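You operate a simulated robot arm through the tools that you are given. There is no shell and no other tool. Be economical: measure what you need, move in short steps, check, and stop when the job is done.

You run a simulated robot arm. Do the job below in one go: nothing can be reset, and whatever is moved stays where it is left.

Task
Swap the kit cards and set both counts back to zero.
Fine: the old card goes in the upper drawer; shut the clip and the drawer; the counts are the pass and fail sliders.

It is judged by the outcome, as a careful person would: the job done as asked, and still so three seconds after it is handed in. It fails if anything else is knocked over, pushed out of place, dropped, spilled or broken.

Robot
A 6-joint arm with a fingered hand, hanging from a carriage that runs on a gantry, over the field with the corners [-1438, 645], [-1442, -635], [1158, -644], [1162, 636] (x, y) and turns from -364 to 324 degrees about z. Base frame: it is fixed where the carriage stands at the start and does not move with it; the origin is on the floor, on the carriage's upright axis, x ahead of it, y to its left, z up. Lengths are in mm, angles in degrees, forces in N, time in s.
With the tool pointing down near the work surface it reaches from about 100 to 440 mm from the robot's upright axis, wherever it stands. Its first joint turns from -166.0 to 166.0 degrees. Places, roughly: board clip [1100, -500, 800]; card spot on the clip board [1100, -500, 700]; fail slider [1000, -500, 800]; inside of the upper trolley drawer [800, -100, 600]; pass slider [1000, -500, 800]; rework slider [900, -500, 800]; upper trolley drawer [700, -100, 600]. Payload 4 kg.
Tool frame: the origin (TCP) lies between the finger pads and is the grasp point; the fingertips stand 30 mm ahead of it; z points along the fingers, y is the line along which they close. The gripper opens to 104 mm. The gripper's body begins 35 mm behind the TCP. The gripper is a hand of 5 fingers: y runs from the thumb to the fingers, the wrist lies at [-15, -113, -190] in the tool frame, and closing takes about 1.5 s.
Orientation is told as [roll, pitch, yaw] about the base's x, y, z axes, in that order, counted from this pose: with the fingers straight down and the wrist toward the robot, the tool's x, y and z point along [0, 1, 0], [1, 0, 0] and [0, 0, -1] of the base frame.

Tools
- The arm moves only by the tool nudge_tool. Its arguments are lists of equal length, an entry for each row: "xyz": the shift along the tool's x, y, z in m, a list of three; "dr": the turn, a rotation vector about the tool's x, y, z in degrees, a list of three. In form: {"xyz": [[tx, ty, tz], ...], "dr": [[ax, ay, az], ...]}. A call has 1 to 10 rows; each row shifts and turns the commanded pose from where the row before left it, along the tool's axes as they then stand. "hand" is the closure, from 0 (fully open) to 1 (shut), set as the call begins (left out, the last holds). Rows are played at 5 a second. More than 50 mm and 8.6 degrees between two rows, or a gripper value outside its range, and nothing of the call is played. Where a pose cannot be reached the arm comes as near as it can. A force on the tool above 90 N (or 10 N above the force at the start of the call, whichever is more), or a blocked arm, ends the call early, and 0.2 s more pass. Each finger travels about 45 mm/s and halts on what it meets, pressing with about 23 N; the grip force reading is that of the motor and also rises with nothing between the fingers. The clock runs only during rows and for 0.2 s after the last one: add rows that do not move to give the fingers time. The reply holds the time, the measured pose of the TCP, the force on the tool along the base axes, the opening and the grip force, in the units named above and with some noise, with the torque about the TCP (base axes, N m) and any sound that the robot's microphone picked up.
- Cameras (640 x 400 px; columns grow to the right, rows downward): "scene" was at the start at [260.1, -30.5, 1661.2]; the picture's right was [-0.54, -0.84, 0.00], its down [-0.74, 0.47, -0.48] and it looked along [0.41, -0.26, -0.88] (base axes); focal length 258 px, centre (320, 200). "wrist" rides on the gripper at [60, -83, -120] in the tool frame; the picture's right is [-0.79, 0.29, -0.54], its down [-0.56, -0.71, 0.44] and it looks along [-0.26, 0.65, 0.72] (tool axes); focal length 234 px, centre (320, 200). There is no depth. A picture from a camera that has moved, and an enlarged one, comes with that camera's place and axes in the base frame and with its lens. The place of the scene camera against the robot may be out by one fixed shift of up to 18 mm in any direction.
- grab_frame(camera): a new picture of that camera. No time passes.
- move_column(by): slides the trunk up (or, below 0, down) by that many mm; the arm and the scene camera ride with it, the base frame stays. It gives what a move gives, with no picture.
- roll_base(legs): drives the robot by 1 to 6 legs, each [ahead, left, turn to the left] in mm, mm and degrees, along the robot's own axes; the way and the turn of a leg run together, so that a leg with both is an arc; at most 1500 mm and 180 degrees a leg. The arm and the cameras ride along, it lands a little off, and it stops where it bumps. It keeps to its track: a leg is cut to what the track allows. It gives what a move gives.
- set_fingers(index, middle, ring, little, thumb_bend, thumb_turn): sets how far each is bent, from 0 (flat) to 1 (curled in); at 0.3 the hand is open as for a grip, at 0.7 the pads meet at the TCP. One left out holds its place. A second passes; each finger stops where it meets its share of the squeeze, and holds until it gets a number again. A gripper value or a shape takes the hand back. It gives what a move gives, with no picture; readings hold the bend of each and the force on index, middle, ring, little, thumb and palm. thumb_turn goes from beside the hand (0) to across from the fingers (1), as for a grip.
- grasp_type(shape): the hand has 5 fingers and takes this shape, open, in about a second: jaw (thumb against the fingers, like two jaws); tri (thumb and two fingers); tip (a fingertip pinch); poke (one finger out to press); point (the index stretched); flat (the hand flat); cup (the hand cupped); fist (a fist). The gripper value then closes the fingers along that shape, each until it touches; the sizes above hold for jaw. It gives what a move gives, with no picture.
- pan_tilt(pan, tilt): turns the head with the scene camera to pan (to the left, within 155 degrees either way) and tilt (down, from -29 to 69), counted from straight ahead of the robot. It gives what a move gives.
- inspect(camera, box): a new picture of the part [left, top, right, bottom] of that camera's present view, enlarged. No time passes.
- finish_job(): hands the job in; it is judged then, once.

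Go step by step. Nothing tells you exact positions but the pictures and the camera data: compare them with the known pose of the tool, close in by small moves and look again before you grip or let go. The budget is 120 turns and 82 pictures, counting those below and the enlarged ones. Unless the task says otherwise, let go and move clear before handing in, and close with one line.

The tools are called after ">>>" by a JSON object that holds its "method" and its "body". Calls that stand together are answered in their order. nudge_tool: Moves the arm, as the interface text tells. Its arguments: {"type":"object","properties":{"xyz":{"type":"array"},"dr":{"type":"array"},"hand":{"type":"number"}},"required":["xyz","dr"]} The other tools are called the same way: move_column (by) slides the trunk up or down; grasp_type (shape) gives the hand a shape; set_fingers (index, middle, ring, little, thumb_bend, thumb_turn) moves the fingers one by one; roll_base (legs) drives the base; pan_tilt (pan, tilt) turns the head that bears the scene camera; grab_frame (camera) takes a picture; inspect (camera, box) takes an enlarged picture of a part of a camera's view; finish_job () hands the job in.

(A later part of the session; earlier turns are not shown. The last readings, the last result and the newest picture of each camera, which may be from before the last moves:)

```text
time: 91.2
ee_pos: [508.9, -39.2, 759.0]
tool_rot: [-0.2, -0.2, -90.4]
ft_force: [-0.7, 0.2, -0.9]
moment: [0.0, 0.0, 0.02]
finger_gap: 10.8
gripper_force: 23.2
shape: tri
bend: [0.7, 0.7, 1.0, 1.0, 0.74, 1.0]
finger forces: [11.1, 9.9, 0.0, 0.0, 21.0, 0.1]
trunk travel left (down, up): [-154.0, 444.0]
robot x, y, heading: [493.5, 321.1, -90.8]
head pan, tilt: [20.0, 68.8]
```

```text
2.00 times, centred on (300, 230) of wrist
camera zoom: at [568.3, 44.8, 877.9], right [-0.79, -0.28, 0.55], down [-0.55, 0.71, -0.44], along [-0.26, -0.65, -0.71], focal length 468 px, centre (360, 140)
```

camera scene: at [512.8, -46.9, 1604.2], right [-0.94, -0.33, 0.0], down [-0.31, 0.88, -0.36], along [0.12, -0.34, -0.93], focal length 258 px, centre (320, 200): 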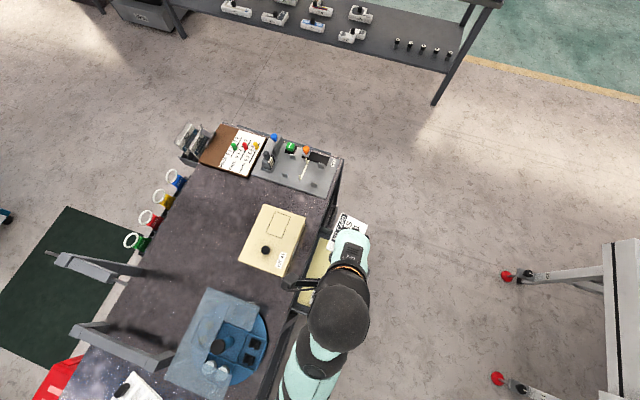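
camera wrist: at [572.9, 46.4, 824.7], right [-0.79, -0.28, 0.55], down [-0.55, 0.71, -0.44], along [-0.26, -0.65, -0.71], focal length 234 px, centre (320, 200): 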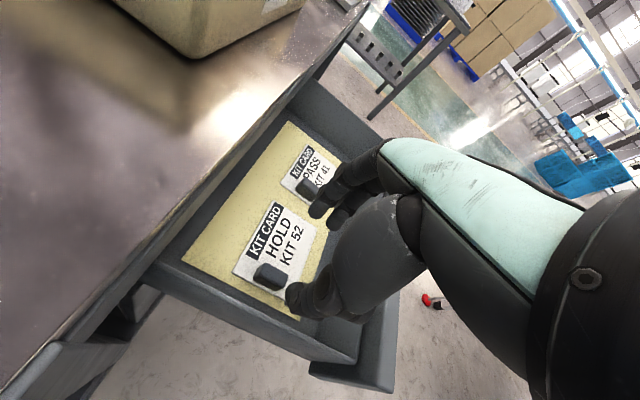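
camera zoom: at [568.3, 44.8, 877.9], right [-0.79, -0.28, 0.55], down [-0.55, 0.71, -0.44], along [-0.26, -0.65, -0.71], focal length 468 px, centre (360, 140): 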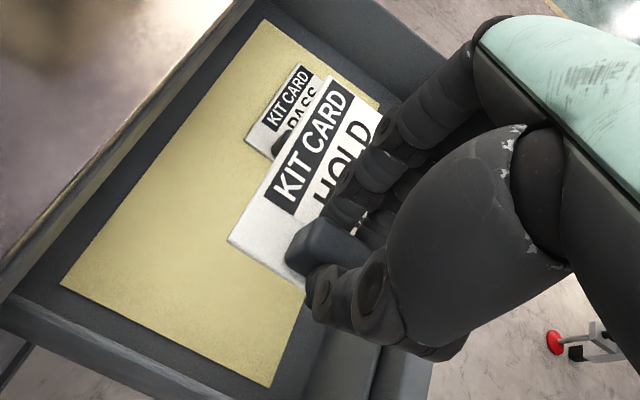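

The KIT 52 card is in hand, with KIT 41 left in the drawer. I'll raise and drive back to the board.

>>> {"method": "move_column", "body": {"by": 220}}

>>> {"method": "roll_base", "body": {"legs": [[426, 0, 0], [0, 551, 0]]}}

>>> {"method": "move_column", "body": {"by": -100}}

>>> {"method": "grab_frame", "body": {"camera": "wrist"}}

```text
time: 93.5
ee_pos: [507.9, -39.0, 978.9]
tool_rot: [-0.1, -0.3, -90.5]
ft_force: [-0.2, -0.7, -0.6]
moment: [0.02, -0.01, 0.01]
finger_gap: 10.9
gripper_force: 22.7
shape: tri
bend: [0.7, 0.7, 1.0, 1.0, 0.74, 1.0]
finger forces: [11.1, 10.0, 0.0, 0.1, 21.0, 0.1]
trunk travel left (down, up): [-374.0, 224.0]
robot x, y, heading: [493.9, 318.0, -90.7]
head pan, tilt: [20.0, 68.8]
```

```text
time: 98.9
ee_pos: [1060.5, -465.1, 979.9]
tool_rot: [-0.2, -0.3, -89.6]
ft_force: [0.3, -0.1, -1.5]
moment: [0.03, 0.0, 0.02]
finger_gap: 11.0
gripper_force: 22.8
shape: tri
bend: [0.7, 0.7, 1.0, 1.0, 0.74, 1.0]
finger forces: [11.1, 9.9, 0.0, 0.0, 20.9, 0.1]
trunk travel left (down, up): [-374.0, 224.0]
robot x, y, heading: [1039.1, -107.7, -89.7]
head pan, tilt: [20.0, 68.8]
```

```text
time: 100.2
ee_pos: [1060.7, -466.1, 879.3]
tool_rot: [-0.1, -0.3, -89.6]
ft_force: [0.4, -0.4, -0.7]
moment: [0.04, 0.03, -0.02]
finger_gap: 10.7
gripper_force: 23.2
shape: tri
bend: [0.7, 0.7, 1.0, 1.0, 0.74, 1.0]
finger forces: [11.1, 9.8, 0.1, 0.0, 20.9, 0.0]
trunk travel left (down, up): [-274.0, 324.0]
robot x, y, heading: [1042.8, -102.1, -89.9]
head pan, tilt: [20.0, 68.8]
```

```text
21 pictures are left
camera wrist: at [1119.9, -381.2, 998.0], right [-0.79, -0.29, 0.55], down [-0.56, 0.7, -0.44], along [-0.25, -0.65, -0.71], focal length 234 px, centre (320, 200)
```

wrist: 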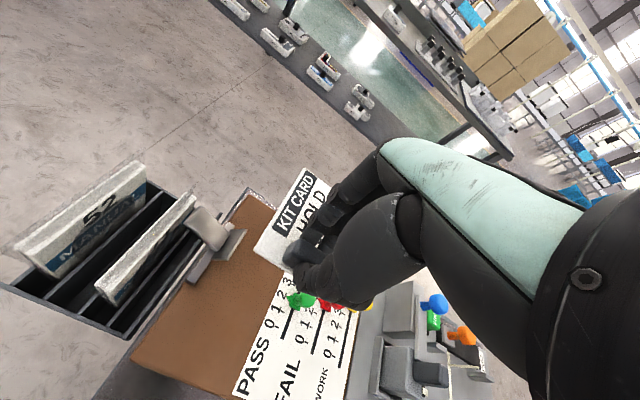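

Now I move over the card spot, correct about 4° of yaw, and lower partway to check against the board.

>>> {"method": "nudge_tool", "body": {"xyz": [[0.001, -0.017, 0], [0.001, -0.017, 0], [0, 0, 0]], "dr": [[0, 0, -2], [0, 0, -2], [0, 0, 0]]}}

>>> {"method": "move_column", "body": {"by": -80}}

>>> {"method": "inspect", "body": {"camera": "wrist", "box": [160, 110, 420, 330]}}

```text
time: 101.0
ee_pos: [1061.8, -448.9, 883.9]
tool_rot: [-0.3, -0.6, -86.3]
ft_force: [-0.3, -1.1, -0.8]
moment: [0.02, 0.01, 0.0]
finger_gap: 10.8
gripper_force: 23.0
shape: tri
bend: [0.7, 0.7, 1.0, 1.0, 0.74, 1.0]
finger forces: [10.9, 9.8, 0.1, 0.0, 20.8, 0.0]
out of reach, approached as far as the arm can: row 1, 2
trunk travel left (down, up): [-274.0, 324.0]
robot x, y, heading: [1041.3, -106.2, -89.9]
head pan, tilt: [20.0, 68.8]
```

```text
time: 102.2
ee_pos: [1060.9, -448.3, 803.0]
tool_rot: [-0.3, -0.5, -86.3]
ft_force: [-0.1, -0.1, -0.4]
moment: [0.04, -0.02, 0.01]
finger_gap: 11.2
gripper_force: 22.8
shape: tri
bend: [0.7, 0.7, 1.0, 1.0, 0.74, 1.0]
finger forces: [11.0, 9.8, 0.0, 0.0, 20.8, 0.0]
trunk travel left (down, up): [-194.0, 404.0]
robot x, y, heading: [1040.5, -103.1, -89.8]
head pan, tilt: [20.0, 68.8]
```

```text
1.82 times, centred on (290, 220) of wrist
camera zoom: at [1116.2, -361.1, 921.6], right [-0.77, -0.33, 0.55], down [-0.6, 0.67, -0.44], along [-0.22, -0.67, -0.71], focal length 426 px, centre (374, 164)
```

zoom: 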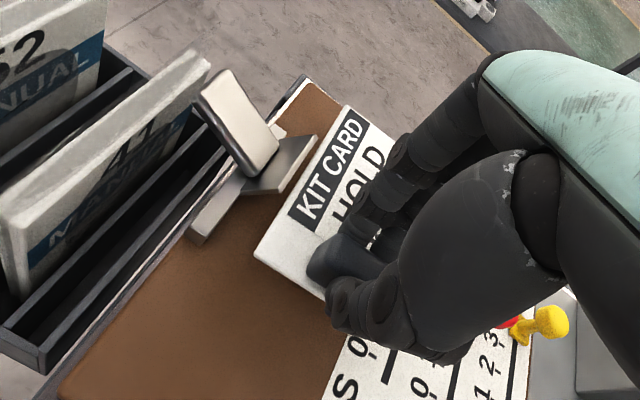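

The card's yaw is now right, and its top corner is at (1096, −430) against the target (1100, −413). I'll back the carriage 17 mm and check.

>>> {"method": "roll_base", "body": {"legs": [[-17, 0, 0]]}}

>>> {"method": "move_column", "body": {"by": -18}}

>>> {"method": "inspect", "body": {"camera": "wrist", "box": [160, 110, 420, 330]}}

```text
time: 103.0
ee_pos: [1061.8, -431.4, 802.4]
tool_rot: [-0.3, -0.5, -86.5]
ft_force: [0.7, -0.8, -0.3]
moment: [-0.01, -0.01, 0.0]
finger_gap: 10.9
gripper_force: 23.3
shape: tri
bend: [0.7, 0.7, 1.0, 1.0, 0.74, 1.0]
finger forces: [11.0, 9.8, 0.0, 0.1, 20.9, 0.1]
trunk travel left (down, up): [-194.0, 404.0]
robot x, y, heading: [1042.9, -89.9, -89.9]
head pan, tilt: [20.0, 68.8]
```

```text
time: 103.6
ee_pos: [1061.3, -431.7, 786.3]
tool_rot: [-0.4, -0.5, -86.4]
ft_force: [-0.4, 0.2, 0.2]
moment: [-0.04, 0.01, 0.0]
finger_gap: 11.0
gripper_force: 23.2
shape: tri
bend: [0.7, 0.7, 1.0, 1.0, 0.74, 1.0]
finger forces: [10.9, 9.9, 0.1, 0.0, 20.8, 0.0]
trunk travel left (down, up): [-176.0, 422.0]
robot x, y, heading: [1046.1, -91.5, -90.0]
head pan, tilt: [20.0, 68.8]
```

```text
1.82 times, centred on (290, 220) of wrist
camera zoom: at [1116.2, -344.1, 903.5], right [-0.77, -0.33, 0.55], down [-0.6, 0.67, -0.44], along [-0.22, -0.67, -0.71], focal length 426 px, centre (374, 164)
```

zoom: 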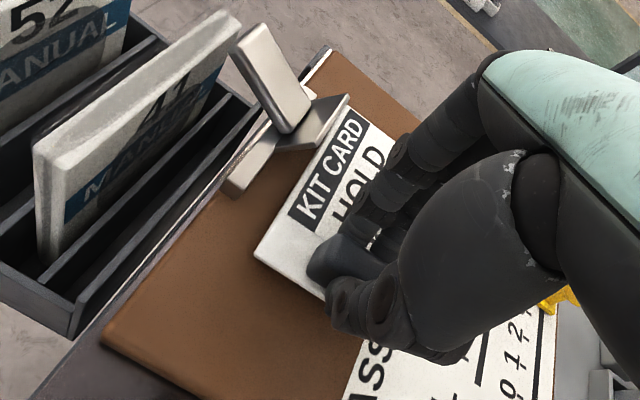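

No contact. I continue down in small steps.

>>> {"method": "move_column", "body": {"by": -9}}

>>> {"method": "move_column", "body": {"by": -4}}

>>> {"method": "move_column", "body": {"by": -3}}

>>> {"method": "inspect", "body": {"camera": "wrist", "box": [160, 110, 420, 330]}}

```text
time: 104.2
ee_pos: [1062.1, -432.5, 777.7]
tool_rot: [-0.3, -0.6, -86.5]
ft_force: [-0.3, 1.8, 10.1]
moment: [0.14, -0.02, -0.02]
finger_gap: 11.2
gripper_force: 22.7
shape: tri
bend: [0.7, 0.7, 1.0, 1.0, 0.74, 1.0]
finger forces: [11.9, 10.4, 0.0, 0.0, 24.5, 0.0]
trunk travel left (down, up): [-167.0, 431.0]
robot x, y, heading: [1040.4, -87.1, -90.0]
head pan, tilt: [20.0, 68.8]
```

```text
time: 104.7
ee_pos: [1062.4, -434.9, 774.5]
tool_rot: [-0.3, -0.8, -86.4]
ft_force: [0.3, 4.5, 37.8]
moment: [0.47, 0.01, 0.01]
finger_gap: 14.5
gripper_force: 22.7
shape: tri
bend: [0.7, 0.71, 1.0, 1.0, 0.74, 1.0]
finger forces: [13.3, 11.3, 0.1, 0.0, 29.5, 0.1]
trunk travel left (down, up): [-163.0, 435.0]
robot x, y, heading: [1038.6, -90.6, -89.9]
head pan, tilt: [20.0, 68.8]
```

```text
time: 105.2
ee_pos: [1062.3, -434.8, 772.1]
tool_rot: [-0.2, -0.9, -86.4]
ft_force: [0.6, 2.6, 39.2]
moment: [0.43, 0.06, 0.0]
finger_gap: 15.4
gripper_force: 22.9
shape: tri
bend: [0.7, 0.72, 1.0, 1.0, 0.74, 1.0]
finger forces: [13.2, 14.4, 0.0, 0.0, 29.4, 0.0]
trunk travel left (down, up): [-160.0, 438.0]
robot x, y, heading: [1041.1, -90.5, -90.0]
head pan, tilt: [20.0, 68.8]
```

```text
1.82 times, centred on (290, 220) of wrist
camera zoom: at [1116.4, -345.9, 889.6], right [-0.77, -0.33, 0.55], down [-0.6, 0.66, -0.44], along [-0.22, -0.67, -0.71], focal length 426 px, centre (374, 164)
```

zoom: 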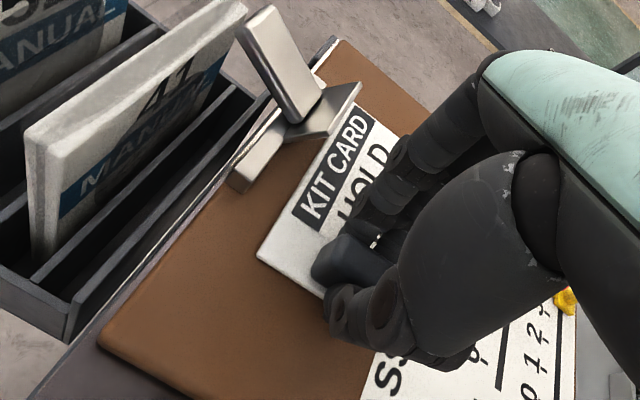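

The card is down on the board (firm contact). I'll ease off 5 mm, slide it 4 mm under the flap, then release.

>>> {"method": "move_column", "body": {"by": 5}}

>>> {"method": "nudge_tool", "body": {"xyz": [[0.002, -0.001, 0], [0.002, -0.001, 0], [0, 0, 0]], "dr": [[0, 0, 0], [0, 0, 0], [0, 0, 0]]}}

>>> {"method": "nudge_tool", "body": {"xyz": [[0, 0, 0], [0, 0, 0], [0, 0, 0], [0, 0, 0], [0, 0, 0]], "dr": [[0, 0, 0], [0, 0, 0], [0, 0, 0], [0, 0, 0], [0, 0, 0]], "hand": 0.55}}

>>> {"method": "move_column", "body": {"by": 75}}

>>> {"method": "grab_frame", "body": {"camera": "wrist"}}

```text
time: 105.8
ee_pos: [1061.7, -434.8, 774.2]
tool_rot: [-0.3, -0.4, -86.4]
ft_force: [0.5, -4.5, 14.0]
moment: [-0.02, 0.05, 0.01]
finger_gap: 13.3
gripper_force: 22.6
shape: tri
bend: [0.7, 0.71, 1.0, 1.0, 0.75, 1.0]
finger forces: [13.2, 14.2, 0.0, 0.0, 22.7, 0.1]
trunk travel left (down, up): [-165.0, 433.0]
robot x, y, heading: [1038.5, -88.8, -89.9]
head pan, tilt: [20.0, 68.8]
```

```text
time: 106.6
ee_pos: [1064.8, -429.3, 774.6]
tool_rot: [-0.3, -0.5, -86.4]
ft_force: [-2.1, -1.3, 5.8]
moment: [0.0, 0.11, 0.03]
finger_gap: 13.1
gripper_force: 22.7
shape: tri
bend: [0.7, 0.71, 1.0, 1.0, 0.74, 1.0]
finger forces: [11.6, 11.6, 0.0, 0.0, 22.4, 0.1]
trunk travel left (down, up): [-165.0, 433.0]
robot x, y, heading: [1041.4, -87.1, -90.0]
head pan, tilt: [20.0, 68.8]
```

```text
time: 107.8
ee_pos: [1066.4, -428.9, 774.7]
tool_rot: [-0.3, -0.6, -86.4]
ft_force: [0.0, 0.9, -0.3]
moment: [-0.03, -0.02, 0.0]
finger_gap: 46.5
gripper_force: 0.1
shape: tri
bend: [0.74, 0.47, 0.99, 0.99, 0.72, 1.0]
finger forces: [0.0, 0.1, 0.1, 0.1, 0.0, 0.1]
trunk travel left (down, up): [-165.0, 433.0]
robot x, y, heading: [1038.1, -87.3, -90.1]
head pan, tilt: [20.0, 68.8]
```

```text
time: 108.9
ee_pos: [1065.2, -429.2, 850.2]
tool_rot: [-0.2, -0.5, -86.5]
ft_force: [-0.3, 0.4, -0.2]
moment: [0.01, -0.01, 0.04]
finger_gap: 46.5
gripper_force: 0.0
shape: tri
bend: [0.74, 0.47, 0.99, 0.99, 0.72, 1.0]
finger forces: [0.0, 0.1, 0.1, 0.0, 0.0, 0.0]
trunk travel left (down, up): [-240.0, 358.0]
robot x, y, heading: [1039.5, -89.0, -89.8]
head pan, tilt: [20.0, 68.8]
```

```text
17 pictures are left
camera wrist: at [1119.8, -341.5, 967.8], right [-0.77, -0.33, 0.55], down [-0.6, 0.67, -0.44], along [-0.22, -0.67, -0.71], focal length 234 px, centre (320, 200)
```

wrist: 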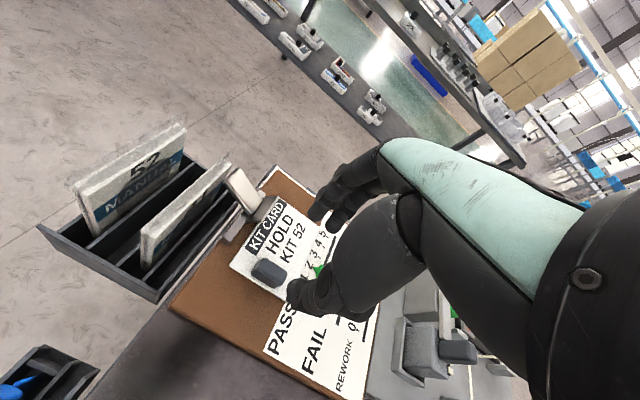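

The KIT 52 card lies on the board. Next I shut the clip: poke shape, above the raised flap end, then press down.

>>> {"method": "grasp_type", "body": {"shape": "poke"}}

>>> {"method": "nudge_tool", "body": {"xyz": [[0.006, 0.018, 0], [0.008, 0.018, 0], [0.008, 0.016, 0], [0, 0, 0]], "dr": [[0, 0, 1.8], [0, 0, 1.8], [0, 0, 0], [0, 0, 0]]}}

>>> {"method": "move_column", "body": {"by": -40}}

>>> {"method": "inspect", "body": {"camera": "wrist", "box": [160, 130, 420, 330]}}

```text
time: 109.8
ee_pos: [1065.0, -429.2, 849.3]
tool_rot: [-0.3, -0.5, -86.4]
ft_force: [0.3, 0.3, 0.0]
moment: [0.0, 0.04, 0.0]
finger_gap: 0.0
gripper_force: 0.1
shape: poke
bend: [0.7, 0.7, 0.99, 0.99, 1.0, 1.0]
finger forces: [0.1, 0.0, 0.0, 0.0, 0.0, 0.1]
trunk travel left (down, up): [-240.0, 358.0]
robot x, y, heading: [1038.0, -89.6, -90.3]
head pan, tilt: [20.0, 68.8]
```

```text
time: 110.8
ee_pos: [1086.5, -475.6, 857.5]
tool_rot: [-0.3, -0.5, -90.1]
ft_force: [0.5, -0.4, -0.3]
moment: [0.01, 0.01, 0.01]
finger_gap: 0.0
gripper_force: 0.0
shape: poke
bend: [0.7, 0.7, 0.99, 0.99, 1.0, 1.0]
finger forces: [0.0, 0.0, 0.1, 0.0, 0.0, 0.0]
out of reach, approached as far as the arm can: row 1, 2
trunk travel left (down, up): [-240.0, 358.0]
robot x, y, heading: [1039.7, -90.1, -89.9]
head pan, tilt: [20.0, 68.8]
```

```text
time: 111.6
ee_pos: [1086.3, -474.8, 817.4]
tool_rot: [-0.3, -0.5, -90.1]
ft_force: [-0.7, -0.4, 1.5]
moment: [-0.02, 0.0, -0.05]
finger_gap: 0.1
gripper_force: 0.1
shape: poke
bend: [0.7, 0.7, 0.99, 0.99, 1.0, 1.0]
finger forces: [0.1, 0.0, 0.0, 0.0, 0.0, 0.0]
trunk travel left (down, up): [-200.0, 398.0]
robot x, y, heading: [1037.5, -87.9, -89.8]
head pan, tilt: [20.0, 68.8]
```

```text
2.00 times, centred on (290, 230) of wrist
camera zoom: at [1147.6, -389.4, 936.1], right [-0.79, -0.28, 0.55], down [-0.56, 0.7, -0.44], along [-0.26, -0.65, -0.71], focal length 468 px, centre (380, 140)
```

zoom: 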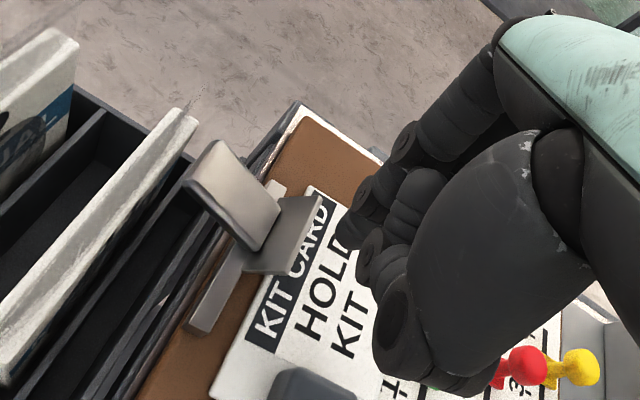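

The flap end is at about x 1100. I'll move the fingertip over it and press down.

>>> {"method": "nudge_tool", "body": {"xyz": [[0.007, 0.003, 0], [0.007, 0.003, 0], [0, 0, 0]], "dr": [[0, 0, 0], [0, 0, 0], [0, 0, 0]]}}

>>> {"method": "move_column", "body": {"by": -20}}

>>> {"method": "move_column", "body": {"by": -8}}

```text
time: 112.4
ee_pos: [1100.7, -479.2, 817.0]
tool_rot: [-0.3, -0.5, -90.0]
ft_force: [0.6, 0.1, 0.1]
moment: [-0.01, 0.0, 0.01]
finger_gap: 0.0
gripper_force: 0.1
shape: poke
bend: [0.7, 0.7, 0.99, 0.99, 1.0, 1.0]
finger forces: [0.0, 0.0, 0.0, 0.1, 0.0, 0.0]
trunk travel left (down, up): [-200.0, 398.0]
robot x, y, heading: [1037.2, -92.3, -89.8]
head pan, tilt: [20.0, 68.8]
```

```text
time: 113.1
ee_pos: [1102.1, -479.3, 797.1]
tool_rot: [-0.2, -0.5, -89.9]
ft_force: [0.2, -1.0, 0.7]
moment: [0.02, -0.02, -0.05]
finger_gap: 0.1
gripper_force: 0.1
shape: poke
bend: [0.7, 0.7, 0.99, 0.99, 1.0, 1.0]
finger forces: [0.5, 0.0, 0.1, 0.0, 0.0, 0.1]
trunk travel left (down, up): [-180.0, 418.0]
robot x, y, heading: [1040.0, -85.9, -89.6]
head pan, tilt: [20.0, 68.8]
```

```text
time: 113.7
ee_pos: [1100.5, -480.7, 790.1]
tool_rot: [-0.3, -0.5, -89.9]
ft_force: [-2.0, 0.0, 1.6]
moment: [0.01, 0.04, 0.01]
finger_gap: 0.0
gripper_force: 0.0
shape: poke
bend: [0.7, 0.7, 0.99, 0.99, 1.0, 1.0]
finger forces: [0.1, 2.4, 0.0, 0.0, 0.0, 0.1]
trunk travel left (down, up): [-172.0, 426.0]
robot x, y, heading: [1038.9, -92.7, -90.0]
head pan, tilt: [20.0, 68.8]
```

>>> {"method": "move_column", "body": {"by": -6}}

>>> {"method": "inspect", "body": {"camera": "wrist", "box": [160, 130, 420, 330]}}

```text
time: 114.2
ee_pos: [1097.0, -479.2, 783.8]
tool_rot: [-0.5, -0.5, -90.1]
ft_force: [-11.7, 0.3, 5.2]
moment: [0.0, 0.35, 0.01]
finger_gap: 0.1
gripper_force: 0.0
shape: poke
bend: [0.7, 0.7, 0.99, 0.99, 1.0, 1.0]
finger forces: [5.0, 12.7, 0.0, 0.0, 0.0, 0.0]
trunk travel left (down, up): [-166.0, 432.0]
robot x, y, heading: [1041.5, -90.6, -89.8]
head pan, tilt: [20.0, 68.8]
```

```text
2.00 times, centred on (290, 230) of wrist
camera zoom: at [1158.2, -395.3, 901.5], right [-0.78, -0.28, 0.55], down [-0.56, 0.7, -0.44], along [-0.26, -0.65, -0.71], focal length 468 px, centre (380, 140)
```

zoom: 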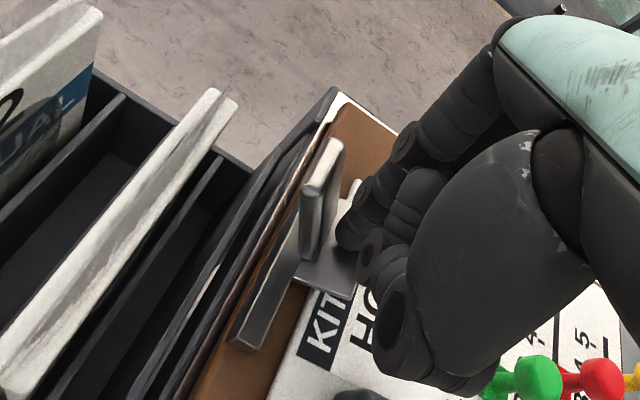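

The clip has swung nearly shut and the lever is upright against the finger. I'll shift −x 9 mm and press the flap the last bit.

>>> {"method": "nudge_tool", "body": {"xyz": [[-0.005, 0, 0], [-0.007, 0, 0], [0, 0, 0]], "dr": [[0, 0, 0], [0, 0, 0], [0, 0, 0]]}}

>>> {"method": "move_column", "body": {"by": -7}}

>>> {"method": "move_column", "body": {"by": -5}}

```text
time: 115.0
ee_pos: [1089.9, -478.1, 782.5]
tool_rot: [-0.4, -0.5, -90.0]
ft_force: [0.1, 1.0, 0.8]
moment: [0.01, -0.01, 0.04]
finger_gap: 0.0
gripper_force: 0.0
shape: poke
bend: [0.7, 0.7, 0.99, 0.99, 1.0, 1.0]
finger forces: [0.0, 0.0, 0.1, 0.0, 0.0, 0.1]
trunk travel left (down, up): [-166.0, 432.0]
robot x, y, heading: [1038.8, -89.7, -89.9]
head pan, tilt: [20.0, 68.8]
```

```text
time: 115.6
ee_pos: [1089.3, -478.6, 777.2]
tool_rot: [-0.3, -0.5, -90.0]
ft_force: [0.0, 0.4, -0.4]
moment: [0.0, 0.03, -0.01]
finger_gap: 0.1
gripper_force: 0.0
shape: poke
bend: [0.7, 0.7, 0.99, 0.99, 1.0, 1.0]
finger forces: [0.0, 0.0, 0.0, 0.0, 0.0, 0.0]
trunk travel left (down, up): [-159.0, 439.0]
robot x, y, heading: [1041.4, -89.0, -89.9]
head pan, tilt: [20.0, 68.8]
```

```text
time: 116.1
ee_pos: [1089.5, -481.6, 775.9]
tool_rot: [-0.3, -0.8, -89.9]
ft_force: [-0.3, 1.9, 19.9]
moment: [0.02, -0.15, 0.03]
finger_gap: 0.2
gripper_force: 0.1
shape: poke
bend: [0.7, 0.7, 0.99, 0.99, 1.0, 1.0]
finger forces: [19.9, 0.0, 0.0, 0.0, 0.1, 0.0]
trunk travel left (down, up): [-154.0, 444.0]
robot x, y, heading: [1041.3, -91.8, -89.7]
head pan, tilt: [20.0, 68.8]
```

Pressed shut with 20 N. Now I raise, tuck the middle finger away so only the index stands out, and view the board.

>>> {"method": "move_column", "body": {"by": 60}}

>>> {"method": "set_fingers", "body": {"middle": 1.0}}

>>> {"method": "nudge_tool", "body": {"xyz": [[-0.028, 0.002, 0], [-0.028, 0.002, 0], [-0.028, 0.002, 0], [0, 0, 0]], "dr": [[0, 0, 0], [0, 0, 0], [0, 0, 0], [0, 0, 0]]}}

>>> {"method": "inspect", "body": {"camera": "wrist", "box": [60, 150, 420, 380]}}

```text
time: 117.1
ee_pos: [1089.7, -479.6, 832.6]
tool_rot: [-0.3, -0.6, -90.1]
ft_force: [0.8, 0.5, 0.1]
moment: [0.0, 0.0, -0.01]
finger_gap: 0.0
gripper_force: 0.1
shape: poke
bend: [0.7, 0.7, 0.99, 0.99, 1.0, 1.0]
finger forces: [0.0, 0.0, 0.0, 0.1, 0.1, 0.0]
trunk travel left (down, up): [-214.0, 384.0]
robot x, y, heading: [1039.6, -87.1, -89.9]
head pan, tilt: [20.0, 68.8]
```

```text
time: 118.1
ee_pos: [1089.1, -479.8, 831.6]
tool_rot: [-0.3, -0.5, -90.1]
ft_force: [0.1, 0.1, 0.0]
moment: [-0.01, -0.01, -0.02]
finger_gap: 29.9
gripper_force: 0.0
shape: fingers
bend: [0.7, 1.0, 0.99, 0.99, 1.0, 1.0]
finger forces: [0.0, 0.1, 0.0, 0.0, 0.1, 0.0]
trunk travel left (down, up): [-214.0, 384.0]
robot x, y, heading: [1042.6, -90.0, -89.8]
head pan, tilt: [20.0, 68.8]
```

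```text
time: 119.1
ee_pos: [1005.2, -487.3, 831.9]
tool_rot: [-1.4, -0.5, -88.5]
ft_force: [-1.5, 2.7, -0.8]
moment: [-0.16, -0.18, -0.01]
finger_gap: 29.7
gripper_force: 0.1
shape: fingers
bend: [0.7, 1.0, 0.99, 0.99, 1.0, 1.0]
finger forces: [0.0, 0.0, 0.0, 0.1, 0.0, 0.0]
trunk travel left (down, up): [-214.0, 384.0]
robot x, y, heading: [1044.5, -91.6, -89.5]
head pan, tilt: [20.0, 68.8]
```

```text
1.74 times, centred on (240, 265) of wrist
camera zoom: at [1065.1, -400.8, 949.3], right [-0.77, -0.3, 0.56], down [-0.59, 0.69, -0.43], along [-0.26, -0.66, -0.71], focal length 407 px, centre (459, 87)
```

zoom: 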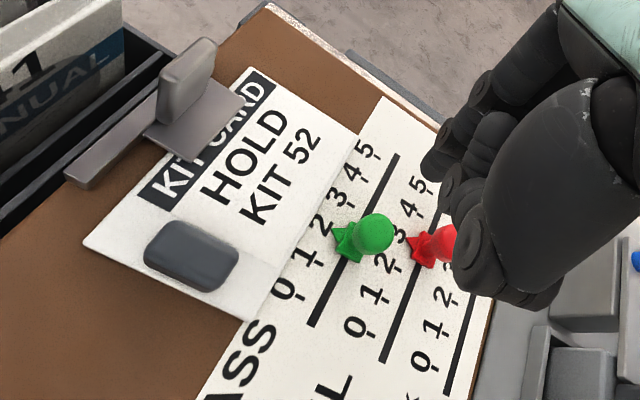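

The clip is shut over KIT 52. The tool shows a slight off-angle and torque, so I'll check whether it settles.

>>> {"method": "nudge_tool", "body": {"xyz": [[0, 0, 0], [0, 0, 0], [0, 0, 0]], "dr": [[0, 0, 0], [0, 0, 0], [0, 0, 0]]}}

>>> {"method": "grab_frame", "body": {"camera": "scene"}}

```text
time: 119.9
ee_pos: [1005.0, -485.6, 831.6]
tool_rot: [-0.3, -0.5, -89.9]
ft_force: [-0.3, -0.2, -0.2]
moment: [0.02, -0.02, 0.01]
finger_gap: 30.1
gripper_force: 0.0
shape: fingers
bend: [0.7, 1.0, 0.99, 0.99, 1.0, 1.0]
finger forces: [0.0, 0.0, 0.0, 0.0, 0.0, 0.0]
trunk travel left (down, up): [-214.0, 384.0]
robot x, y, heading: [1039.4, -87.3, -90.1]
head pan, tilt: [20.0, 68.8]
```

```text
13 pictures are left
camera scene: at [1065.4, -337.2, 1470.2], right [-0.94, -0.34, 0.0], down [-0.32, 0.88, -0.36], along [0.12, -0.34, -0.93], focal length 258 px, centre (320, 200)
```

scene: 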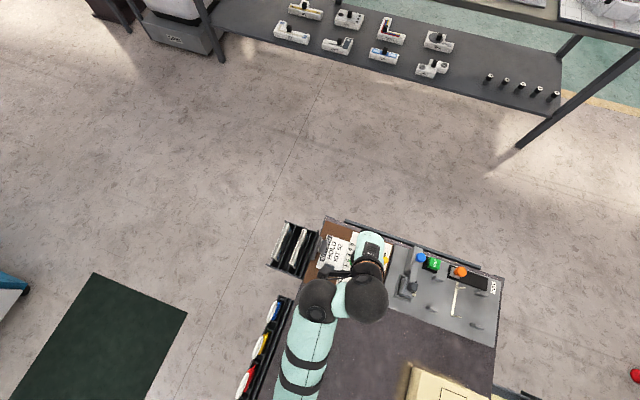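

Settled. The index is just behind the green peg, so I'll align x, lower, and push it toward 0 (+y).

>>> {"method": "nudge_tool", "body": {"xyz": [[0.004, 0.002, 0], [0, 0, 0]], "dr": [[0, 0, 0], [0, 0, 0]]}}

>>> {"method": "move_column", "body": {"by": -41}}

>>> {"method": "nudge_tool", "body": {"xyz": [[0, -0.006, 0], [0, -0.006, 0], [0, -0.006, 0], [0, -0.006, 0], [0, 0, 0]], "dr": [[0, 0, 0], [0, 0, 0], [0, 0, 0], [0, 0, 0], [0, 0, 0]]}}

>>> {"method": "inspect", "body": {"camera": "wrist", "box": [160, 150, 440, 350]}}

```text
time: 120.5
ee_pos: [1009.7, -487.4, 831.8]
tool_rot: [-0.3, -0.5, -90.0]
ft_force: [0.1, -0.4, -0.4]
moment: [0.0, -0.04, 0.01]
finger_gap: 29.9
gripper_force: 0.0
shape: fingers
bend: [0.7, 1.0, 0.99, 0.99, 1.0, 1.0]
finger forces: [0.0, 0.1, 0.1, 0.0, 0.1, 0.0]
trunk travel left (down, up): [-214.0, 384.0]
robot x, y, heading: [1037.2, -88.2, -89.6]
head pan, tilt: [20.0, 68.8]
```

```text
time: 121.4
ee_pos: [1008.7, -487.8, 790.9]
tool_rot: [-0.3, -0.5, -90.1]
ft_force: [0.2, 0.4, -0.5]
moment: [0.02, 0.01, 0.01]
finger_gap: 29.8
gripper_force: 0.1
shape: fingers
bend: [0.7, 1.0, 0.99, 0.99, 1.0, 1.0]
finger forces: [0.0, 0.0, 0.1, 0.0, 0.1, 0.1]
trunk travel left (down, up): [-173.0, 425.0]
robot x, y, heading: [1041.8, -91.8, -89.9]
head pan, tilt: [20.0, 68.8]
```

```text
time: 122.6
ee_pos: [1008.8, -464.0, 790.9]
tool_rot: [-0.3, -0.5, -90.0]
ft_force: [0.0, -0.3, 0.9]
moment: [0.01, -0.01, -0.02]
finger_gap: 29.8
gripper_force: 0.0
shape: fingers
bend: [0.7, 1.0, 0.99, 0.99, 1.0, 1.0]
finger forces: [0.1, 0.1, 0.0, 0.1, 0.1, 0.0]
trunk travel left (down, up): [-173.0, 425.0]
robot x, y, heading: [1041.2, -90.5, -90.2]
head pan, tilt: [20.0, 68.8]
```

```text
2.00 times, centred on (300, 250) of wrist
camera zoom: at [1068.9, -379.0, 909.1], right [-0.79, -0.28, 0.55], down [-0.56, 0.7, -0.44], along [-0.26, -0.65, -0.71], focal length 468 px, centre (360, 100)
```

zoom: 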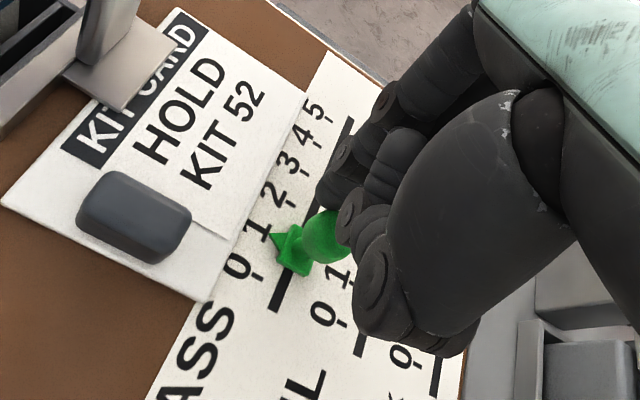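

Green moved to about 1. I continue toward 0 in small steps.

>>> {"method": "nudge_tool", "body": {"xyz": [[0, -0.004, 0], [0, -0.004, 0], [0, -0.004, 0], [0, 0, 0]], "dr": [[0, 0, 0], [0, 0, 0], [0, 0, 0], [0, 0, 0]]}}

>>> {"method": "inspect", "body": {"camera": "wrist", "box": [200, 180, 400, 330]}}

```text
time: 123.6
ee_pos: [1008.3, -451.5, 789.6]
tool_rot: [-0.3, -0.5, -90.0]
ft_force: [0.4, -0.1, -0.4]
moment: [-0.04, 0.01, 0.04]
finger_gap: 29.8
gripper_force: 0.1
shape: fingers
bend: [0.7, 1.0, 0.99, 0.99, 1.0, 1.0]
finger forces: [0.1, 0.0, 0.0, 0.1, 0.0, 0.0]
trunk travel left (down, up): [-173.0, 425.0]
robot x, y, heading: [1039.9, -89.2, -90.3]
head pan, tilt: [20.0, 68.8]
```

```text
2.67 times, centred on (300, 255) of wrist
camera zoom: at [1068.6, -366.9, 908.5], right [-0.79, -0.28, 0.55], down [-0.56, 0.7, -0.44], along [-0.26, -0.65, -0.71], focal length 624 px, centre (373, 53)
```

zoom: 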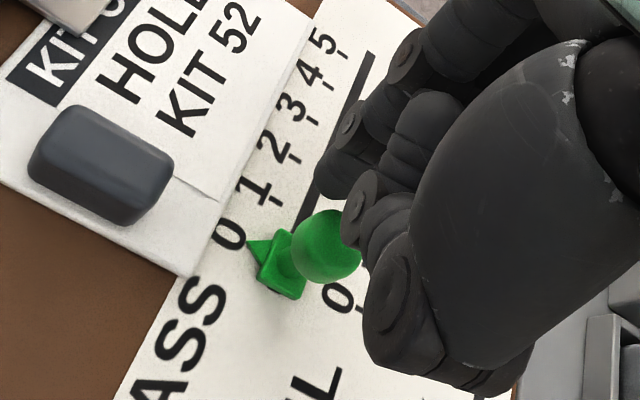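

The pointer is about at 0. I'll nudge 2 mm at a time to feel for the end stop.

>>> {"method": "nudge_tool", "body": {"xyz": [[0, -0.002, 0], [0, 0, 0]], "dr": [[0, 0, 0], [0, 0, 0]]}}

>>> {"method": "nudge_tool", "body": {"xyz": [[0, -0.002, 0], [0, 0, 0]], "dr": [[0, 0, 0], [0, 0, 0]]}}

```text
time: 124.2
ee_pos: [1009.0, -449.1, 791.3]
tool_rot: [-0.3, -0.5, -90.1]
ft_force: [0.2, 0.0, 0.1]
moment: [0.01, -0.03, 0.0]
finger_gap: 29.9
gripper_force: 0.1
shape: fingers
bend: [0.7, 1.0, 0.99, 0.99, 1.0, 1.0]
finger forces: [0.0, 0.0, 0.0, 0.0, 0.0, 0.0]
trunk travel left (down, up): [-173.0, 425.0]
robot x, y, heading: [1042.0, -90.1, -89.9]
head pan, tilt: [20.0, 68.8]
```

```text
time: 124.8
ee_pos: [1008.5, -447.6, 791.0]
tool_rot: [-0.3, -0.5, -90.0]
ft_force: [0.4, 0.0, 0.0]
moment: [0.04, 0.01, -0.01]
finger_gap: 29.8
gripper_force: 0.2
shape: fingers
bend: [0.7, 1.0, 0.99, 0.99, 1.0, 1.0]
finger forces: [0.2, 0.0, 0.0, 0.1, 0.0, 0.1]
trunk travel left (down, up): [-173.0, 425.0]
robot x, y, heading: [1041.2, -87.3, -90.0]
head pan, tilt: [20.0, 68.8]
```

>>> {"method": "inspect", "body": {"camera": "wrist", "box": [200, 180, 400, 330]}}

```text
2.67 times, centred on (300, 255) of wrist
camera zoom: at [1069.0, -363.3, 908.5], right [-0.79, -0.28, 0.55], down [-0.56, 0.7, -0.44], along [-0.26, -0.65, -0.71], focal length 624 px, centre (373, 53)
```

zoom: 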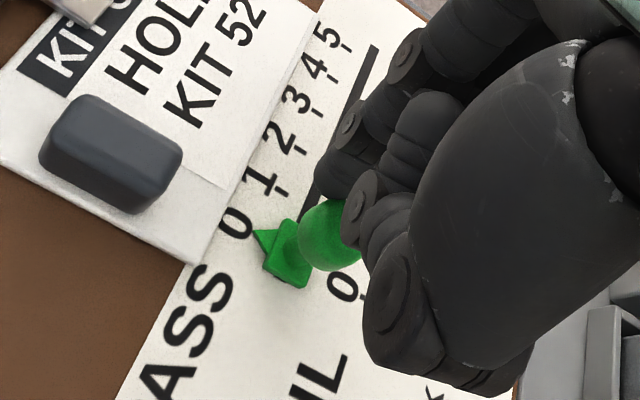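

The peg stayed at 0 while the finger closed in. I'll push a little more to confirm it sits on the stop.

>>> {"method": "nudge_tool", "body": {"xyz": [[0, -0.002, 0], [0, 0, 0]], "dr": [[0, 0, 0], [0, 0, 0]]}}

>>> {"method": "nudge_tool", "body": {"xyz": [[0, -0.002, 0], [0, 0, 0]], "dr": [[0, 0, 0], [0, 0, 0]]}}

>>> {"method": "nudge_tool", "body": {"xyz": [[0, -0.002, 0], [0, 0, 0]], "dr": [[0, 0, 0], [0, 0, 0]]}}

```text
time: 125.4
ee_pos: [1009.4, -445.3, 789.8]
tool_rot: [-0.3, -0.5, -89.9]
ft_force: [0.7, -1.2, 0.4]
moment: [0.0, -0.03, -0.01]
finger_gap: 30.3
gripper_force: 0.9
shape: fingers
bend: [0.7, 1.0, 0.99, 0.99, 1.0, 1.0]
finger forces: [1.1, 0.0, 0.1, 0.0, 0.1, 0.0]
trunk travel left (down, up): [-173.0, 425.0]
robot x, y, heading: [1042.7, -89.0, -89.8]
head pan, tilt: [20.0, 68.8]
```

```text
time: 126.0
ee_pos: [1009.7, -443.3, 789.8]
tool_rot: [-0.2, -0.5, -90.1]
ft_force: [1.4, -2.1, 1.1]
moment: [-0.07, -0.03, 0.01]
finger_gap: 30.6
gripper_force: 1.0
shape: fingers
bend: [0.7, 1.0, 0.99, 0.99, 1.0, 1.0]
finger forces: [1.9, 0.0, 0.0, 0.0, 0.0, 0.1]
trunk travel left (down, up): [-173.0, 425.0]
robot x, y, heading: [1042.0, -88.9, -89.8]
head pan, tilt: [20.0, 68.8]
```

```text
time: 126.6
ee_pos: [1008.1, -443.3, 789.5]
tool_rot: [-0.3, -0.5, -90.0]
ft_force: [0.7, -3.4, 2.6]
moment: [-0.08, -0.05, -0.04]
finger_gap: 31.4
gripper_force: 1.8
shape: fingers
bend: [0.7, 1.0, 0.99, 0.99, 1.0, 1.0]
finger forces: [3.1, 0.1, 0.0, 0.0, 0.1, 0.1]
trunk travel left (down, up): [-173.0, 425.0]
robot x, y, heading: [1041.4, -92.0, -89.7]
head pan, tilt: [20.0, 68.8]
```

The green peg is on its stop at 0. I'll back off, raise, and move behind the red peg.

>>> {"method": "nudge_tool", "body": {"xyz": [[0, 0.01, 0], [0, 0.01, 0], [0, 0, 0]], "dr": [[0, 0, 0], [0, 0, 0], [0, 0, 0]]}}

>>> {"method": "move_column", "body": {"by": 42}}

>>> {"method": "nudge_tool", "body": {"xyz": [[-0.02, 0.021, 0], [-0.019, 0.021, 0], [0, 0, 0], [0, 0, 0]], "dr": [[0, 0, 0], [0, 0, 0], [0, 0, 0], [0, 0, 0]]}}

>>> {"method": "inspect", "body": {"camera": "wrist", "box": [100, 170, 420, 380]}}

```text
time: 127.4
ee_pos: [1008.0, -461.9, 789.8]
tool_rot: [-0.3, -0.5, -90.0]
ft_force: [-1.0, 0.2, -0.4]
moment: [0.01, -0.02, -0.02]
finger_gap: 29.7
gripper_force: 0.1
shape: fingers
bend: [0.7, 1.0, 0.99, 0.99, 1.0, 1.0]
finger forces: [0.0, 0.1, 0.1, 0.1, 0.0, 0.0]
trunk travel left (down, up): [-173.0, 425.0]
robot x, y, heading: [1039.1, -89.1, -89.8]
head pan, tilt: [20.0, 68.8]
```

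```text
time: 128.2
ee_pos: [1007.5, -461.5, 831.6]
tool_rot: [-0.4, -0.4, -89.9]
ft_force: [-0.3, 0.1, 0.1]
moment: [-0.01, 0.01, 0.04]
finger_gap: 30.0
gripper_force: 0.1
shape: fingers
bend: [0.7, 1.0, 0.99, 0.99, 1.0, 1.0]
finger forces: [0.0, 0.0, 0.0, 0.0, 0.0, 0.0]
trunk travel left (down, up): [-215.0, 383.0]
robot x, y, heading: [1043.0, -85.6, -89.9]
head pan, tilt: [20.0, 68.8]
```

```text
time: 129.2
ee_pos: [966.6, -502.3, 832.1]
tool_rot: [-0.3, -0.4, -89.9]
ft_force: [-0.1, 0.2, 1.1]
moment: [0.01, 0.0, 0.02]
finger_gap: 29.9
gripper_force: 0.0
shape: fingers
bend: [0.7, 1.0, 0.99, 0.99, 1.0, 1.0]
finger forces: [0.0, 0.1, 0.1, 0.0, 0.1, 0.0]
trunk travel left (down, up): [-215.0, 383.0]
robot x, y, heading: [1039.9, -91.6, -89.9]
head pan, tilt: [20.0, 68.8]
```

```text
1.90 times, centred on (260, 275) of wrist
camera zoom: at [1027.5, -418.2, 951.2], right [-0.79, -0.28, 0.55], down [-0.56, 0.7, -0.44], along [-0.26, -0.65, -0.71], focal length 446 px, centre (434, 57)
```

zoom: 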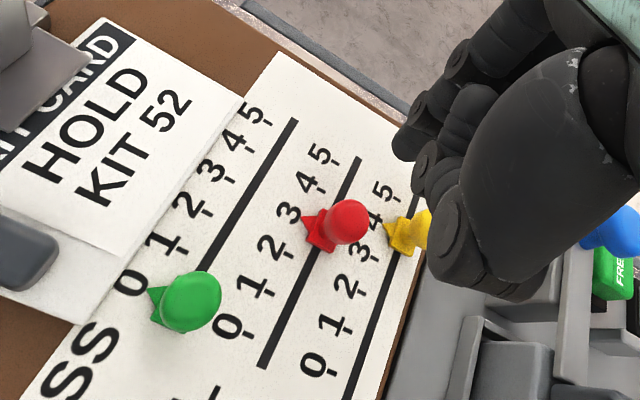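

Red is at 3 and yellow still at 4. I'll align, lower behind red and push it toward 0.

>>> {"method": "nudge_tool", "body": {"xyz": [[0.003, 0.002, 0], [0, 0, 0]], "dr": [[0, 0, 0], [0, 0, 0]]}}

>>> {"method": "move_column", "body": {"by": -41}}

>>> {"method": "nudge_tool", "body": {"xyz": [[0, -0.005, 0], [0, -0.005, 0], [0, -0.005, 0], [0, -0.005, 0], [0, -0.004, 0], [0, 0, 0]], "dr": [[0, 0, 0], [0, 0, 0], [0, 0, 0], [0, 0, 0], [0, 0, 0], [0, 0, 0]]}}

>>> {"method": "inspect", "body": {"camera": "wrist", "box": [160, 150, 480, 370]}}

```text
time: 129.8
ee_pos: [971.9, -503.9, 832.0]
tool_rot: [-0.3, -0.5, -90.0]
ft_force: [0.3, 0.6, 1.1]
moment: [-0.01, -0.01, 0.01]
finger_gap: 29.9
gripper_force: 0.1
shape: fingers
bend: [0.7, 1.0, 0.99, 0.99, 1.0, 1.0]
finger forces: [0.1, 0.0, 0.0, 0.1, 0.1, 0.0]
trunk travel left (down, up): [-215.0, 383.0]
robot x, y, heading: [1041.6, -91.1, -89.9]
head pan, tilt: [20.0, 68.8]
```

```text
time: 130.7
ee_pos: [971.3, -505.0, 792.2]
tool_rot: [-0.2, -0.5, -90.0]
ft_force: [0.2, 0.0, 0.1]
moment: [0.0, 0.01, 0.0]
finger_gap: 29.8
gripper_force: 0.0
shape: fingers
bend: [0.7, 1.0, 0.99, 0.99, 1.0, 1.0]
finger forces: [0.0, 0.1, 0.0, 0.0, 0.1, 0.1]
trunk travel left (down, up): [-174.0, 424.0]
robot x, y, heading: [1038.9, -88.1, -90.0]
head pan, tilt: [20.0, 68.8]
```

```text
time: 132.1
ee_pos: [970.8, -479.8, 792.0]
tool_rot: [-0.4, -0.5, -90.0]
ft_force: [0.2, -0.1, 0.6]
moment: [0.02, 0.02, 0.03]
finger_gap: 29.8
gripper_force: 0.0
shape: fingers
bend: [0.7, 1.0, 0.99, 0.99, 1.0, 1.0]
finger forces: [0.0, 0.0, 0.1, 0.1, 0.0, 0.1]
trunk travel left (down, up): [-174.0, 424.0]
robot x, y, heading: [1042.1, -88.6, -90.0]
head pan, tilt: [20.0, 68.8]
```

```text
1.82 times, centred on (320, 260) of wrist
camera zoom: at [1031.7, -395.8, 910.0], right [-0.79, -0.28, 0.55], down [-0.56, 0.7, -0.44], along [-0.26, -0.65, -0.71], focal length 426 px, centre (320, 91)
```

zoom: 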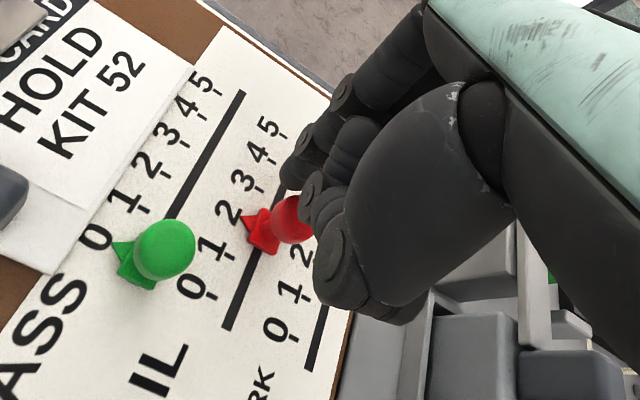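

Red is at 2 now. I continue toward 0 and then feel for the stop.

>>> {"method": "nudge_tool", "body": {"xyz": [[0, -0.005, 0], [0, -0.005, 0], [0, -0.005, 0], [0, -0.005, 0], [0, -0.004, 0], [0, -0.003, 0], [0, -0.002, 0], [0, 0, 0]], "dr": [[0, 0, 0], [0, 0, 0], [0, 0, 0], [0, 0, 0], [0, 0, 0], [0, 0, 0], [0, 0, 0], [0, 0, 0]]}}

>>> {"method": "nudge_tool", "body": {"xyz": [[0, -0.002, 0], [0, -0.002, 0], [0, 0, 0]], "dr": [[0, 0, 0], [0, 0, 0], [0, 0, 0]]}}

>>> {"method": "nudge_tool", "body": {"xyz": [[0, -0.002, 0], [0, -0.001, 0], [0, 0, 0]], "dr": [[0, 0, 0], [0, 0, 0], [0, 0, 0]]}}

```text
time: 133.8
ee_pos: [970.0, -450.4, 791.5]
tool_rot: [-0.3, -0.5, -90.0]
ft_force: [-0.3, -0.6, 0.6]
moment: [0.0, -0.01, 0.02]
finger_gap: 29.9
gripper_force: 0.0
shape: fingers
bend: [0.7, 1.0, 0.99, 0.99, 1.0, 1.0]
finger forces: [0.0, 0.0, 0.0, 0.0, 0.0, 0.0]
trunk travel left (down, up): [-174.0, 424.0]
robot x, y, heading: [1040.3, -91.4, -89.8]
head pan, tilt: [20.0, 68.8]
```

```text
time: 134.7
ee_pos: [971.9, -447.0, 790.6]
tool_rot: [-0.3, -0.6, -89.9]
ft_force: [0.5, -0.1, -0.9]
moment: [-0.02, -0.01, 0.0]
finger_gap: 29.5
gripper_force: 0.0
shape: fingers
bend: [0.7, 1.0, 0.99, 0.99, 1.0, 1.0]
finger forces: [0.0, 0.1, 0.0, 0.1, 0.0, 0.0]
trunk travel left (down, up): [-174.0, 424.0]
robot x, y, heading: [1041.8, -89.1, -89.9]
head pan, tilt: [20.0, 68.8]
```

```text
time: 135.4
ee_pos: [971.1, -444.4, 792.3]
tool_rot: [-0.4, -0.5, -90.0]
ft_force: [0.3, -0.3, 0.2]
moment: [-0.01, -0.02, 0.02]
finger_gap: 30.3
gripper_force: 0.7
shape: fingers
bend: [0.7, 1.0, 0.99, 0.99, 1.0, 1.0]
finger forces: [0.7, 0.0, 0.0, 0.0, 0.1, 0.0]
trunk travel left (down, up): [-174.0, 424.0]
robot x, y, heading: [1042.5, -87.6, -89.9]
head pan, tilt: [20.0, 68.8]
```

>>> {"method": "nudge_tool", "body": {"xyz": [[0, -0.002, 0], [0, -0.001, 0], [0, 0, 0]], "dr": [[0, 0, 0], [0, 0, 0], [0, 0, 0]]}}

>>> {"method": "nudge_tool", "body": {"xyz": [[0, 0.01, 0], [0, 0.01, 0], [0, 0, 0]], "dr": [[0, 0, 0], [0, 0, 0], [0, 0, 0]]}}

>>> {"method": "move_column", "body": {"by": 60}}

>>> {"method": "inspect", "body": {"camera": "wrist", "box": [60, 160, 400, 380]}}

```text
time: 136.2
ee_pos: [971.3, -441.4, 791.6]
tool_rot: [-0.4, -0.4, -90.1]
ft_force: [0.7, -2.0, 1.3]
moment: [-0.02, -0.02, 0.01]
finger_gap: 30.8
gripper_force: 1.1
shape: fingers
bend: [0.7, 1.0, 0.99, 0.99, 1.0, 1.0]
finger forces: [2.1, 0.1, 0.1, 0.0, 0.0, 0.0]
trunk travel left (down, up): [-174.0, 424.0]
robot x, y, heading: [1041.6, -88.7, -89.9]
head pan, tilt: [20.0, 68.8]
```

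```text
time: 137.1
ee_pos: [971.2, -462.3, 790.1]
tool_rot: [-0.3, -0.5, -90.0]
ft_force: [0.0, 0.5, 0.3]
moment: [0.0, 0.02, -0.03]
finger_gap: 29.8
gripper_force: 0.1
shape: fingers
bend: [0.7, 1.0, 0.99, 0.99, 1.0, 1.0]
finger forces: [0.1, 0.1, 0.1, 0.0, 0.1, 0.0]
trunk travel left (down, up): [-174.0, 424.0]
robot x, y, heading: [1040.7, -91.7, -90.0]
head pan, tilt: [20.0, 68.8]
```

```text
time: 138.1
ee_pos: [970.9, -460.5, 852.1]
tool_rot: [-0.2, -0.5, -90.1]
ft_force: [0.2, -0.5, 0.1]
moment: [0.0, 0.01, -0.03]
finger_gap: 30.0
gripper_force: 0.1
shape: fingers
bend: [0.7, 1.0, 0.99, 0.99, 1.0, 1.0]
finger forces: [0.1, 0.0, 0.0, 0.0, 0.1, 0.1]
trunk travel left (down, up): [-234.0, 364.0]
robot x, y, heading: [1041.0, -91.3, -90.0]
head pan, tilt: [20.0, 68.8]
```

```text
1.82 times, centred on (230, 270) of wrist
camera zoom: at [1031.0, -377.0, 969.3], right [-0.79, -0.28, 0.55], down [-0.56, 0.7, -0.44], along [-0.26, -0.65, -0.71], focal length 426 px, centre (484, 73)
```

zoom: 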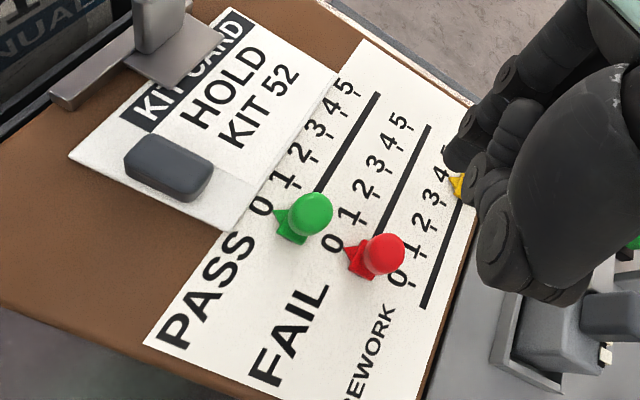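

Both counts are at 0, rework is still at 4, and the clip is shut on KIT 52. Now I go back to shut the drawer: raise, drive around, turn to heading 0.

>>> {"method": "move_column", "body": {"by": 163}}

>>> {"method": "roll_base", "body": {"legs": [[0, -1214, 0], [0, 0, 90]]}}

>>> {"method": "grasp_type", "body": {"shape": "jaw"}}

>>> {"method": "nudge_tool", "body": {"xyz": [[-0.012, 0.03, 0], [-0.012, 0.03, 0.01], [-0.013, 0.03, 0.01], [0, 0.013, 0.003], [0, 0, 0]], "dr": [[0, 0, 0], [0, 0, 0], [0, 0, 0], [0, 0, 0], [0, 0, 0]]}}

```text
time: 139.9
ee_pos: [972.1, -462.8, 1014.1]
tool_rot: [-0.3, -0.5, -90.0]
ft_force: [-0.4, -0.6, -0.2]
moment: [-0.02, -0.03, 0.0]
finger_gap: 29.5
gripper_force: 0.1
shape: fingers
bend: [0.7, 1.0, 0.99, 0.99, 1.0, 1.0]
finger forces: [0.1, 0.0, 0.1, 0.0, 0.1, 0.0]
trunk travel left (down, up): [-397.0, 201.0]
robot x, y, heading: [1039.2, -89.0, -90.0]
head pan, tilt: [20.0, 68.8]
```

```text
time: 149.8
ee_pos: [197.2, -167.3, 1014.2]
tool_rot: [-0.4, -0.5, -2.0]
ft_force: [0.1, 0.1, -0.3]
moment: [-0.04, 0.0, 0.03]
finger_gap: 29.8
gripper_force: 0.1
shape: fingers
bend: [0.7, 1.0, 0.99, 0.99, 1.0, 1.0]
finger forces: [0.1, 0.0, 0.0, 0.0, 0.0, 0.0]
trunk travel left (down, up): [-397.0, 201.0]
robot x, y, heading: [-170.6, -82.8, -2.2]
head pan, tilt: [20.0, 68.8]
```

```text
time: 150.7
ee_pos: [195.3, -167.7, 1013.3]
tool_rot: [-0.3, -0.5, -1.9]
ft_force: [-1.2, -0.9, -0.4]
moment: [0.0, 0.05, 0.01]
finger_gap: 103.8
gripper_force: 0.0
shape: jaw
bend: [0.3, 0.3, 0.3, 0.3, 0.3, 0.97]
finger forces: [0.1, 0.1, 0.0, 0.0, 0.0, 0.1]
trunk travel left (down, up): [-397.0, 201.0]
robot x, y, heading: [-172.2, -84.5, -1.9]
head pan, tilt: [20.0, 68.8]
```

```text
time: 151.9
ee_pos: [285.8, -203.0, 1030.7]
tool_rot: [-0.3, -0.3, -2.0]
ft_force: [0.7, 0.4, -0.7]
moment: [0.01, 0.01, 0.02]
finger_gap: 104.2
gripper_force: 0.0
shape: jaw
bend: [0.3, 0.3, 0.3, 0.3, 0.3, 0.97]
finger forces: [0.0, 0.0, 0.0, 0.1, 0.1, 0.0]
out of reach, approached as far as the arm can: row 2, 3, 4
trunk travel left (down, up): [-397.0, 201.0]
robot x, y, heading: [-176.7, -84.0, -1.8]
head pan, tilt: [20.0, 68.8]
```

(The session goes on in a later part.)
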